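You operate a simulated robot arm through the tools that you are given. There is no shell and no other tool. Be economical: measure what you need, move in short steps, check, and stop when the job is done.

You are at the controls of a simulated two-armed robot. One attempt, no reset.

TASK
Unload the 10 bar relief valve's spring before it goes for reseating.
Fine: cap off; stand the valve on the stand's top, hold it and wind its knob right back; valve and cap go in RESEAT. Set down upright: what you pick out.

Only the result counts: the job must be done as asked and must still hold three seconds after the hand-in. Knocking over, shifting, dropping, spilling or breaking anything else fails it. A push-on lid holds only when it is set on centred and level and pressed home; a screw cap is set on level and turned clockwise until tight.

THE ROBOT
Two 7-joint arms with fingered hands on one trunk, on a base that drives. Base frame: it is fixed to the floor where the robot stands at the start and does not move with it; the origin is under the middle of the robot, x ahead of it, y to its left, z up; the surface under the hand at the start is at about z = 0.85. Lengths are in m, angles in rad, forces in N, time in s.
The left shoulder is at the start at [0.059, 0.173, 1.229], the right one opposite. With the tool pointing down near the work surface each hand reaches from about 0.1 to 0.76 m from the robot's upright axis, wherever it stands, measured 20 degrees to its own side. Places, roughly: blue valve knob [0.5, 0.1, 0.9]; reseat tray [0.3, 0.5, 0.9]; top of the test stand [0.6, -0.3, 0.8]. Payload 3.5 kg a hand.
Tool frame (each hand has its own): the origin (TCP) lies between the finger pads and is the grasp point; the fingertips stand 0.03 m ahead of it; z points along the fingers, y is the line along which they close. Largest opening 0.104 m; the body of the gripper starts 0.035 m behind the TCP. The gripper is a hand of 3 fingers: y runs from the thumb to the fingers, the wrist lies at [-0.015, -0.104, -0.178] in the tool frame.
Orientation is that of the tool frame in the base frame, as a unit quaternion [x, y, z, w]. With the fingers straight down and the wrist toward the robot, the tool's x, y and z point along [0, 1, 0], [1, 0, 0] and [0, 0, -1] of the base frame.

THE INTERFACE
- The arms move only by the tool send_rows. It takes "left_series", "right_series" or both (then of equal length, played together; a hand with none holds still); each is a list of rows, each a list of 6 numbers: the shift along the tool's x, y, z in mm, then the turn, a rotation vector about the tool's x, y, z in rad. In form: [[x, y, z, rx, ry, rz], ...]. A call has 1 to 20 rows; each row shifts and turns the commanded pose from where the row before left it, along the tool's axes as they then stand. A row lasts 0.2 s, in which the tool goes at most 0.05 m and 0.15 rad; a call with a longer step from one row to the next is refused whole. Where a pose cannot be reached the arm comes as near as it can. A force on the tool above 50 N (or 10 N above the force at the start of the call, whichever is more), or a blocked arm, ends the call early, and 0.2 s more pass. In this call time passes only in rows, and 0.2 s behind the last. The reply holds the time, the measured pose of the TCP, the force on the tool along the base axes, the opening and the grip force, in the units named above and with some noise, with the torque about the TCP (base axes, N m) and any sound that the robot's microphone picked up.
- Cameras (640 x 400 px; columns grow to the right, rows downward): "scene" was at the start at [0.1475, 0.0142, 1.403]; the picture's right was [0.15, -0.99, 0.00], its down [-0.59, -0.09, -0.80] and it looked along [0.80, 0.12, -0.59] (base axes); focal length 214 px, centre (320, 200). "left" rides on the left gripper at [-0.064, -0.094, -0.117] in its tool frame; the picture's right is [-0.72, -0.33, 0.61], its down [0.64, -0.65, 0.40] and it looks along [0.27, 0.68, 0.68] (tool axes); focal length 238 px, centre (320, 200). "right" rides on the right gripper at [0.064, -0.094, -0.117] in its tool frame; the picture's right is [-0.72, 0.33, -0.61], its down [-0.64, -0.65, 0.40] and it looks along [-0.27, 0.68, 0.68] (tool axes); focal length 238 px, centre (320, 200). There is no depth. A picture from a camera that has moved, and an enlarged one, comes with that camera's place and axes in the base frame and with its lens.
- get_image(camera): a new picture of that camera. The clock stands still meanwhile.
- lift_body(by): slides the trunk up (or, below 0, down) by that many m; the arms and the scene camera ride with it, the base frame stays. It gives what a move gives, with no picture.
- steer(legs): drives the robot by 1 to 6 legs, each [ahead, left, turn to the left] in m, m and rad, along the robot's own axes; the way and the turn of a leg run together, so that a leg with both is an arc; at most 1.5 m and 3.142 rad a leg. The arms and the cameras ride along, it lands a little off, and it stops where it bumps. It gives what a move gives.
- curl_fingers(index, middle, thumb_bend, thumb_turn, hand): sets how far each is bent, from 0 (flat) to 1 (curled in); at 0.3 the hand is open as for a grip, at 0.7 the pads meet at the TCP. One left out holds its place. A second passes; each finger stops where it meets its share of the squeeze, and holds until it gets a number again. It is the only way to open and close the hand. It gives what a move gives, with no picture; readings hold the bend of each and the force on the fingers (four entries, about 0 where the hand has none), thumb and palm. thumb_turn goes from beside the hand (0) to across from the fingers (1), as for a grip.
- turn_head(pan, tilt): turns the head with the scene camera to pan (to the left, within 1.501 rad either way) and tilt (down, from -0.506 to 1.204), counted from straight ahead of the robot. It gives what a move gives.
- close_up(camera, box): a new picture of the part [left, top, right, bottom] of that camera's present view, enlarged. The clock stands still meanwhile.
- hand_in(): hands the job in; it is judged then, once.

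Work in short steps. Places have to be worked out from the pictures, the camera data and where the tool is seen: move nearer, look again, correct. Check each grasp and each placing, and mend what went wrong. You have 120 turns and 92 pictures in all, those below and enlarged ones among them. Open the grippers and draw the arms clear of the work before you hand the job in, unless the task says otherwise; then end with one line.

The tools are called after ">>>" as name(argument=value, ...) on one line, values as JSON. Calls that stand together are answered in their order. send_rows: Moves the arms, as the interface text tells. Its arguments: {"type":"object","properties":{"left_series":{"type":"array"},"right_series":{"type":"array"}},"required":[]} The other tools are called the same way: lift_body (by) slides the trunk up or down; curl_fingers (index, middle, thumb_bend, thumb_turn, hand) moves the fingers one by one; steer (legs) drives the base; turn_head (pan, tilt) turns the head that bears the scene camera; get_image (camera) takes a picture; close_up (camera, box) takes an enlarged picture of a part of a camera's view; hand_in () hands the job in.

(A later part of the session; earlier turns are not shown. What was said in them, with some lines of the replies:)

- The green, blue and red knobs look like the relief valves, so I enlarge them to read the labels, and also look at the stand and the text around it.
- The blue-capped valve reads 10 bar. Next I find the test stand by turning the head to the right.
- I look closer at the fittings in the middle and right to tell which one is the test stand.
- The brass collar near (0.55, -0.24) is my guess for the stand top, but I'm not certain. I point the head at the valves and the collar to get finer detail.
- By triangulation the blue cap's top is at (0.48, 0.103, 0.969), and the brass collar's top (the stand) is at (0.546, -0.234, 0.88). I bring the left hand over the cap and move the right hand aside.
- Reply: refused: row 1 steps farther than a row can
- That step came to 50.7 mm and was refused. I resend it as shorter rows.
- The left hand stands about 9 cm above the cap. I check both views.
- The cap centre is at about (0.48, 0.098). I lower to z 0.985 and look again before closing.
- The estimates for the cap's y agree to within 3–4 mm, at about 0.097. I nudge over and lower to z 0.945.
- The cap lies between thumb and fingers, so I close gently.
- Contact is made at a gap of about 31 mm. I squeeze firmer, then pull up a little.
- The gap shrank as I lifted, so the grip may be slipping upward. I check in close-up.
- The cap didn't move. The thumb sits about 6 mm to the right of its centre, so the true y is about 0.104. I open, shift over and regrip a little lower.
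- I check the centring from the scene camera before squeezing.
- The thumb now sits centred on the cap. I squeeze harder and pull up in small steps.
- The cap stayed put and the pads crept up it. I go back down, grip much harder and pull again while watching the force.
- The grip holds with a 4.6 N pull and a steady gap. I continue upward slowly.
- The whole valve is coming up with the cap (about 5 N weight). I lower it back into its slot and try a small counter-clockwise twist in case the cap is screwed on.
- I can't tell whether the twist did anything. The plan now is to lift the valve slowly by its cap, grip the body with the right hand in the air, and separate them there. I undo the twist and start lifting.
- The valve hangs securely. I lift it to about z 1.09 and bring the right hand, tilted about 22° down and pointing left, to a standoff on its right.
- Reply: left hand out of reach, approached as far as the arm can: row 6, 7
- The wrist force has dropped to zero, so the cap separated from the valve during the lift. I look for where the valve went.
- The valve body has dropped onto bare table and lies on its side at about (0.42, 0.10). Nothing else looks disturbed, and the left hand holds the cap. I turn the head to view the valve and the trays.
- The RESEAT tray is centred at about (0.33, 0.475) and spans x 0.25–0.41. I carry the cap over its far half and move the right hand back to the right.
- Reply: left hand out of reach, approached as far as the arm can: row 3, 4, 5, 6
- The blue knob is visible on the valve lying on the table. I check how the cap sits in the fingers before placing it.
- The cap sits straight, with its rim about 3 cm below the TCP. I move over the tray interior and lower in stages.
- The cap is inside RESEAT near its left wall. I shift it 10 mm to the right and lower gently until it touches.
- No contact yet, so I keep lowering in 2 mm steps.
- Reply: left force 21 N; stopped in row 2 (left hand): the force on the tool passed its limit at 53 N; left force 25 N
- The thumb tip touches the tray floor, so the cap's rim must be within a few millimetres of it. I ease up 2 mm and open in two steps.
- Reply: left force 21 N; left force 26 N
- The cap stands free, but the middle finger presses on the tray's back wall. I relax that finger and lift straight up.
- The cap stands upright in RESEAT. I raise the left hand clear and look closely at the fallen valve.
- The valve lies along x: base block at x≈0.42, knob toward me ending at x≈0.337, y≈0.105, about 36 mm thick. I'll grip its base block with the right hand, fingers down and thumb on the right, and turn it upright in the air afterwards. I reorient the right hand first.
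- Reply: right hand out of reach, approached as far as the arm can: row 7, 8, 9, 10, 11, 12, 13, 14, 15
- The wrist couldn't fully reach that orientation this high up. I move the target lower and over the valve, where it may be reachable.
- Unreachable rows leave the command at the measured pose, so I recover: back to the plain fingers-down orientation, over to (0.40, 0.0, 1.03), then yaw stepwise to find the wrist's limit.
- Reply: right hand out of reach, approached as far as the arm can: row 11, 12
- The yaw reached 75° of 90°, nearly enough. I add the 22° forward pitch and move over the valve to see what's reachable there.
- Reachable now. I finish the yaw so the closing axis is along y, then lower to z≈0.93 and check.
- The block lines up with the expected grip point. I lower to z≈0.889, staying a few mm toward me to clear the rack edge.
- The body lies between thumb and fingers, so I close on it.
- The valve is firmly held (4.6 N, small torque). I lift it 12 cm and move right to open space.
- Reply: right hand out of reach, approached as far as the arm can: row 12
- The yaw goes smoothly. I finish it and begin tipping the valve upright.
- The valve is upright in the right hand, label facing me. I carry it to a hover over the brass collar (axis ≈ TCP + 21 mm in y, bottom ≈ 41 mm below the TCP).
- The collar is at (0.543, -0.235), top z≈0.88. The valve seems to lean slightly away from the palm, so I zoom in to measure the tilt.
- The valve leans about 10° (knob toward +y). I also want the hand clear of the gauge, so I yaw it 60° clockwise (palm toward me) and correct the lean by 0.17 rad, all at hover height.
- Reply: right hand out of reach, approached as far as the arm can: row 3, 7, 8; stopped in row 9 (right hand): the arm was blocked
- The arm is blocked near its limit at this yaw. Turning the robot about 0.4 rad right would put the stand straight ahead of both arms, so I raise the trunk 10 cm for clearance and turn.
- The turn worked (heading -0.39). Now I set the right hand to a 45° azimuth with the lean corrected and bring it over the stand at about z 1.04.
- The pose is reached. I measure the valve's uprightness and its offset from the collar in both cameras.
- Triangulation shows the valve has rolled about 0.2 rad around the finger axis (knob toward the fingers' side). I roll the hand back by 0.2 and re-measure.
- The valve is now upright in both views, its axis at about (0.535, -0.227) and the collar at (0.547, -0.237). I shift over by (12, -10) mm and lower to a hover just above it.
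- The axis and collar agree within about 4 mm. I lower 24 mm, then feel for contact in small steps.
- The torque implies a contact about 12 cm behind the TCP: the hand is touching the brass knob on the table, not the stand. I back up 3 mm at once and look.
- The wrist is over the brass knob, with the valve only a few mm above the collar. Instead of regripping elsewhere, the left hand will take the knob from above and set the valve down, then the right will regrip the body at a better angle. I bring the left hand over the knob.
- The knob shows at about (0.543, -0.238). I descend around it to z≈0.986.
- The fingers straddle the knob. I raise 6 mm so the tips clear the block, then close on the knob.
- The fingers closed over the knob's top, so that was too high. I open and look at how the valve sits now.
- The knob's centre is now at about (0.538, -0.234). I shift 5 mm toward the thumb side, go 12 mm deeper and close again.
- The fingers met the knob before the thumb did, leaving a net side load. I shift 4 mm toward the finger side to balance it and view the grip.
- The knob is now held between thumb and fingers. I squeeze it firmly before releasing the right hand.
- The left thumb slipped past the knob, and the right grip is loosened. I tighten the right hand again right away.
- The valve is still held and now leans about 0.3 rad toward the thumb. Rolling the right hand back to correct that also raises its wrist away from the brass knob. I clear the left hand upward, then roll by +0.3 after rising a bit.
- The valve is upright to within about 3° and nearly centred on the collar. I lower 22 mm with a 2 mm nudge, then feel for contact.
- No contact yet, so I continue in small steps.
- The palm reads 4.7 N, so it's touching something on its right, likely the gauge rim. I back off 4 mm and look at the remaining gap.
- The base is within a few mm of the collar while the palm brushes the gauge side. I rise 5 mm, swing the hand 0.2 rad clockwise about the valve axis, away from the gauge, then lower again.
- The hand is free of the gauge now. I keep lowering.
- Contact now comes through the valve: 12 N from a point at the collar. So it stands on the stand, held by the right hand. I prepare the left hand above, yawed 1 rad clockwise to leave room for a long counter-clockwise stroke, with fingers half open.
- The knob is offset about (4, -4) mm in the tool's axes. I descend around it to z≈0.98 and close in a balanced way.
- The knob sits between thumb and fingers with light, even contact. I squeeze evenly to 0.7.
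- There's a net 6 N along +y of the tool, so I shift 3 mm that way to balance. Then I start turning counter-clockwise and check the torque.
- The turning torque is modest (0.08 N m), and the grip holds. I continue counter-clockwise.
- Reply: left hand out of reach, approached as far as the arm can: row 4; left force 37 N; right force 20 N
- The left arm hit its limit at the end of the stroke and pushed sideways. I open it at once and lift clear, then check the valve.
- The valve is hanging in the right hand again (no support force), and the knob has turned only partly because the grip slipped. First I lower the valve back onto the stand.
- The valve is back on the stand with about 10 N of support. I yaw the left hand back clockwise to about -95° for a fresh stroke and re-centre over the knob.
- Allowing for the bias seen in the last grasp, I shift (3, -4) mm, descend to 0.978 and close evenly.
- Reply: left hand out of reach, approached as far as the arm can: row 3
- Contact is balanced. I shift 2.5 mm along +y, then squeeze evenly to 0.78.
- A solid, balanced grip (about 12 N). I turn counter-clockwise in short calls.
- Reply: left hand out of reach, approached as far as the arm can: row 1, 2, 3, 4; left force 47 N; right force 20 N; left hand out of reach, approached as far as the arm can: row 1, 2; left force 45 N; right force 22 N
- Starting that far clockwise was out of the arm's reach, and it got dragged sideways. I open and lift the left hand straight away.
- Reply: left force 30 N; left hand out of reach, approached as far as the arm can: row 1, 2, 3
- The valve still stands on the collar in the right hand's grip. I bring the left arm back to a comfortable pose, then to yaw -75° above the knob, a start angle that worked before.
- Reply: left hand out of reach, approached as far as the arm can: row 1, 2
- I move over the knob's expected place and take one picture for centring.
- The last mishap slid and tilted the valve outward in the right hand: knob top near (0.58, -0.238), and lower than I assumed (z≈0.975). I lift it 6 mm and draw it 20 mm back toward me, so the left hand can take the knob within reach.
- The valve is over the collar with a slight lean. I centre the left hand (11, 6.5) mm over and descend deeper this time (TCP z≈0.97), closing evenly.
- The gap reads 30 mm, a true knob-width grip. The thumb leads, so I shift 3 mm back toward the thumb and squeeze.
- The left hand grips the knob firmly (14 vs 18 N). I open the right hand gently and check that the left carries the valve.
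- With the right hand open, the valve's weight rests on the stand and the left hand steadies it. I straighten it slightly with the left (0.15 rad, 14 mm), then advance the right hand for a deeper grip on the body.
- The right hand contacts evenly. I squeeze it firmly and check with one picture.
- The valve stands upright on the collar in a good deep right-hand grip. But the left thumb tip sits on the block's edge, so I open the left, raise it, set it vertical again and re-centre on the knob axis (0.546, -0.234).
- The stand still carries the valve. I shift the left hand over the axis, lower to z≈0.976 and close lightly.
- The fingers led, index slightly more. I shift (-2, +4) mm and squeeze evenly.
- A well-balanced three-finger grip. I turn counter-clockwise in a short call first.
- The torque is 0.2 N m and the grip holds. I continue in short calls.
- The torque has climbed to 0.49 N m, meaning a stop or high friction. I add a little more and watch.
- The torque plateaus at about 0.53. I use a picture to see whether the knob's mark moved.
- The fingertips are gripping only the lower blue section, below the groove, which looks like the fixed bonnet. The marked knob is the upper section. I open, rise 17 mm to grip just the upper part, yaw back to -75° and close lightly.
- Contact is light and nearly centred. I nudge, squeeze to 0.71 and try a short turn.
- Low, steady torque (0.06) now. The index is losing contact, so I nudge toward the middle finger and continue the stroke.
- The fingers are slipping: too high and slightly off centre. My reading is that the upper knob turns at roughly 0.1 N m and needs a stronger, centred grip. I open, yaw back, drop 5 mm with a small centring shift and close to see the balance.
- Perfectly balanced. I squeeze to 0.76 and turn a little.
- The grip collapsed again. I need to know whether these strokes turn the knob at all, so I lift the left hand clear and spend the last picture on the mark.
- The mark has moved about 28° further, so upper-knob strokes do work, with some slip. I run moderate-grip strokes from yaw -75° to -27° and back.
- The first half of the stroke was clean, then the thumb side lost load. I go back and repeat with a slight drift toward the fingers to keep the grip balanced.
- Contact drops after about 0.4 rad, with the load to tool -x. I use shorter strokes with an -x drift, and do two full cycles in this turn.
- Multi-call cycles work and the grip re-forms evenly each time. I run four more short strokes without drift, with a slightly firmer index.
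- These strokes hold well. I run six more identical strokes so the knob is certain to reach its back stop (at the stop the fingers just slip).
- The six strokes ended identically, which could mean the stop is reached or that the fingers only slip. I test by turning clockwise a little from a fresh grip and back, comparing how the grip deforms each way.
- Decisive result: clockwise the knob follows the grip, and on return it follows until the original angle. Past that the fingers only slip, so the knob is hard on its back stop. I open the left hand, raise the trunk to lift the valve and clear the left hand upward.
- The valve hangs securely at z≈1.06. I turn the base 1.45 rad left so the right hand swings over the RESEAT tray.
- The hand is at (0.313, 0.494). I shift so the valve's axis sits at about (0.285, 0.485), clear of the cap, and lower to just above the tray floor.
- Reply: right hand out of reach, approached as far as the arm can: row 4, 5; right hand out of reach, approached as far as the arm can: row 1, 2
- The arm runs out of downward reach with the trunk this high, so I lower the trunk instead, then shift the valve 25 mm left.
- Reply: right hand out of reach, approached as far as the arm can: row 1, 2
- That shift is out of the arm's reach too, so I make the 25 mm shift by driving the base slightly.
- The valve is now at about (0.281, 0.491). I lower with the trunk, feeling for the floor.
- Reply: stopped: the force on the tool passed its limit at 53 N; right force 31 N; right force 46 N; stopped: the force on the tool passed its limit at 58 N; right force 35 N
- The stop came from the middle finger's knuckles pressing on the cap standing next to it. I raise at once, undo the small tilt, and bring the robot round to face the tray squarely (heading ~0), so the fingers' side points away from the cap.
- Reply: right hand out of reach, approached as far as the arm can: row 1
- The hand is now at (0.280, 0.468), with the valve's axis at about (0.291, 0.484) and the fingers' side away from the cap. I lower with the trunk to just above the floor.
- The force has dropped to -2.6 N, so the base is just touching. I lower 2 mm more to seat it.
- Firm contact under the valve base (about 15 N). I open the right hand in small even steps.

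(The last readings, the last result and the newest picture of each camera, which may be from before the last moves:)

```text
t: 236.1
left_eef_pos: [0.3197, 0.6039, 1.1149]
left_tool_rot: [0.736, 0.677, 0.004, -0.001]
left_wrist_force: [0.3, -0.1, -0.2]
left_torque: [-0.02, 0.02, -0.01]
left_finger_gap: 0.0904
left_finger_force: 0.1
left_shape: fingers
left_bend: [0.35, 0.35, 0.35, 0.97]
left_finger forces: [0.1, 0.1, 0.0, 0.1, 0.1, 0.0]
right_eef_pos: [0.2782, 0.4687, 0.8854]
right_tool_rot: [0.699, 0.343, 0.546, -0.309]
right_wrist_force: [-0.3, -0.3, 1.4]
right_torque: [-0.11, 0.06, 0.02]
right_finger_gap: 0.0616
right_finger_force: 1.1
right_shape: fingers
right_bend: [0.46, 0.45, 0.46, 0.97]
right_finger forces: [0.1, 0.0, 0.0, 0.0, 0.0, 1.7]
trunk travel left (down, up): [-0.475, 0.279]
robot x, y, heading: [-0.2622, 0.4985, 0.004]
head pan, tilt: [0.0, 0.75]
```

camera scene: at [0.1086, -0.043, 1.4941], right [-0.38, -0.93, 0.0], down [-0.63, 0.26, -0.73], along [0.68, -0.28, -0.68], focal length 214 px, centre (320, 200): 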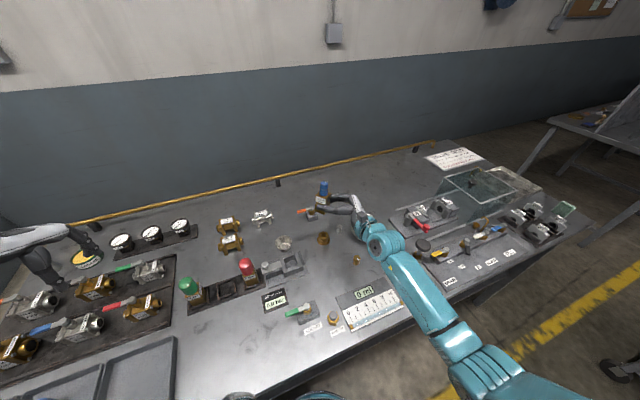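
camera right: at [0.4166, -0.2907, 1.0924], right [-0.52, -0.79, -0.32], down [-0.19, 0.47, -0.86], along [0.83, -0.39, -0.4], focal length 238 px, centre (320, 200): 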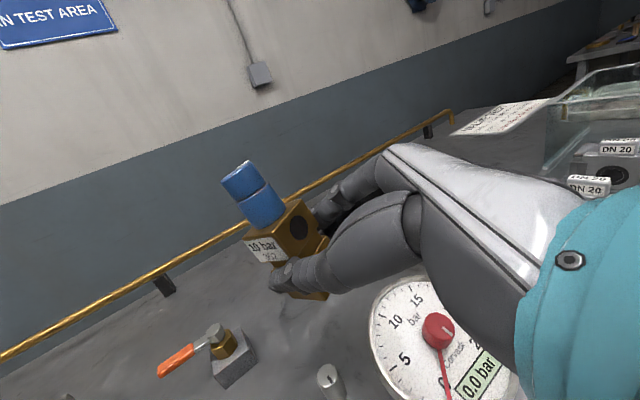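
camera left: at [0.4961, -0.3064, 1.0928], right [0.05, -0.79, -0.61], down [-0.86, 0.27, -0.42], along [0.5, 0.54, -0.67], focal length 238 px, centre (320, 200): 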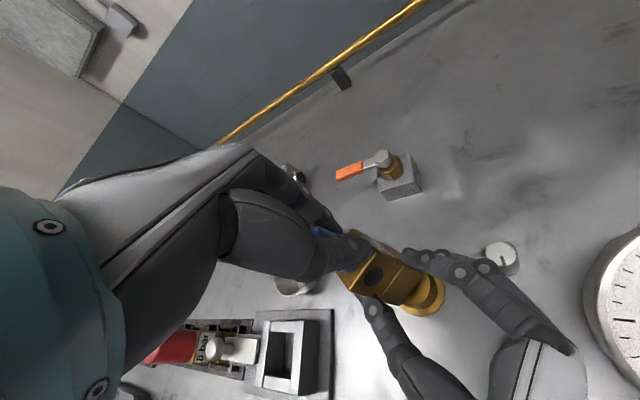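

The valve is released and the fingers are free. I withdraw straight back along the fingers (slightly upward), then raise.

>>> send_rows(right_series=[[1, 0, -8, 0, 0, 0], [2, 0, -20, 0, 0, 0], [3, 0, -30, 0, 0, 0], [10, 0, -35, 0, 0, 0], [20, 0, -30, 0, 0, 0]])

>>> lift_body(by=0.1)

```text
t: 236.8
left_eef_pos: [0.3177, 0.6051, 1.1167]
left_tool_rot: [0.736, 0.677, 0.005, -0.001]
left_wrist_force: [1.1, -0.9, 1.0]
left_torque: [0.05, 0.01, -0.01]
left_finger_gap: 0.0904
left_finger_force: 0.0
left_shape: fingers
left_bend: [0.35, 0.35, 0.35, 0.97]
left_finger forces: [0.0, 0.1, 0.0, 0.0, 0.0, 0.0]
right_eef_pos: [0.2748, 0.4631, 0.8867]
right_tool_rot: [0.683, 0.352, 0.554, -0.319]
right_wrist_force: [1.5, 9.0, 8.2]
right_torque: [-0.49, 0.28, -0.03]
right_finger_gap: 0.0619
right_finger_force: 6.5
right_shape: fingers
right_bend: [0.46, 0.45, 0.46, 0.97]
right_finger forces: [0.1, 0.1, 0.0, 0.0, 0.0, 12.5]
right hand out of reach, approached as far as the arm can: row 1, 2, 3
trunk travel left (down, up): [-0.475, 0.279]
robot x, y, heading: [-0.2621, 0.4954, 0.008]
head pan, tilt: [0.0, 0.75]
stopped in row 3 (right hand): the force on the tool passed its limit at 60 N (the readings are from after the stop); the commanded pose is now the measured one
```

```text
t: 238.1
left_eef_pos: [0.3195, 0.6053, 1.2152]
left_tool_rot: [0.736, 0.677, 0.004, 0.0]
left_wrist_force: [0.0, -0.4, -0.5]
left_torque: [0.01, 0.03, 0.02]
left_finger_gap: 0.0901
left_finger_force: 0.1
left_shape: fingers
left_bend: [0.35, 0.35, 0.35, 0.97]
left_finger forces: [0.1, 0.0, 0.0, 0.1, 0.0, 0.0]
right_eef_pos: [0.275, 0.4596, 0.9892]
right_tool_rot: [0.686, 0.352, 0.554, -0.315]
right_wrist_force: [-0.1, -0.3, -0.1]
right_torque: [0.02, -0.06, 0.01]
right_finger_gap: 0.0621
right_finger_force: 0.1
right_shape: fingers
right_bend: [0.46, 0.45, 0.46, 0.97]
right_finger forces: [0.0, 0.1, 0.0, 0.0, 0.0, 0.0]
trunk travel left (down, up): [-0.575, 0.179]
robot x, y, heading: [-0.2616, 0.4947, 0.008]
head pan, tilt: [0.0, 0.75]
```

The palm caught the tray rim as it went back, so I lifted straight up instead. The hand came up with no load (-0.1 N), so the valve stayed behind. I raise further and back the robot off.

>>> lift_body(by=0.15)

>>> steer(legs=[[-0.25, 0, 0]])

```text
t: 239.9
left_eef_pos: [0.3199, 0.606, 1.3661]
left_tool_rot: [0.736, 0.677, 0.004, -0.001]
left_wrist_force: [0.0, 0.5, -0.1]
left_torque: [0.0, 0.03, -0.01]
left_finger_gap: 0.0903
left_finger_force: 0.1
left_shape: fingers
left_bend: [0.35, 0.35, 0.35, 0.97]
left_finger forces: [0.1, 0.0, 0.0, 0.0, 0.0, 0.0]
right_eef_pos: [0.2756, 0.4604, 1.1424]
right_tool_rot: [0.683, 0.354, 0.556, -0.314]
right_wrist_force: [0.0, -0.1, -0.5]
right_torque: [0.0, 0.03, 0.0]
right_finger_gap: 0.0621
right_finger_force: 0.0
right_shape: fingers
right_bend: [0.46, 0.45, 0.46, 0.97]
right_finger forces: [0.0, 0.1, 0.1, 0.0, 0.0, 0.0]
trunk travel left (down, up): [-0.725, 0.029]
robot x, y, heading: [-0.2604, 0.4941, 0.004]
head pan, tilt: [0.0, 0.75]
```

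```text
t: 241.7
left_eef_pos: [0.0733, 0.6001, 1.3646]
left_tool_rot: [0.739, 0.674, 0.005, -0.001]
left_wrist_force: [0.2, 0.4, 0.1]
left_torque: [0.0, 0.02, 0.01]
left_finger_gap: 0.0902
left_finger_force: 0.1
left_shape: fingers
left_bend: [0.35, 0.35, 0.35, 0.97]
left_finger forces: [0.1, 0.1, 0.0, 0.0, 0.0, 0.0]
right_eef_pos: [0.0286, 0.4554, 1.143]
right_tool_rot: [0.684, 0.35, 0.558, -0.313]
right_wrist_force: [-0.3, -0.5, -0.2]
right_torque: [-0.01, 0.0, -0.03]
right_finger_gap: 0.0621
right_finger_force: 0.0
right_shape: fingers
right_bend: [0.46, 0.45, 0.46, 0.97]
right_finger forces: [0.0, 0.0, 0.1, 0.0, 0.0, 0.1]
trunk travel left (down, up): [-0.725, 0.029]
robot x, y, heading: [-0.5096, 0.4954, 0.0]
head pan, tilt: [0.0, 0.75]
5 turns are left
```

Both hands are open, empty and well clear of the table, and the valve and cap were released in RESEAT. I hand in.

>>> hand_in()

```text
The job is handed in.
```

I handed the job in, but I had no pictures left to check the final state: the cap and the 10 bar valve were set down in RESEAT with the knob wound back to its stop. The valve fell onto the bench when its cap came off, the right hand touched a brass knob and probably the gauge rim beside the stand, and at the tray a finger pressed on the standing cap and the palm pushed the tray rim.
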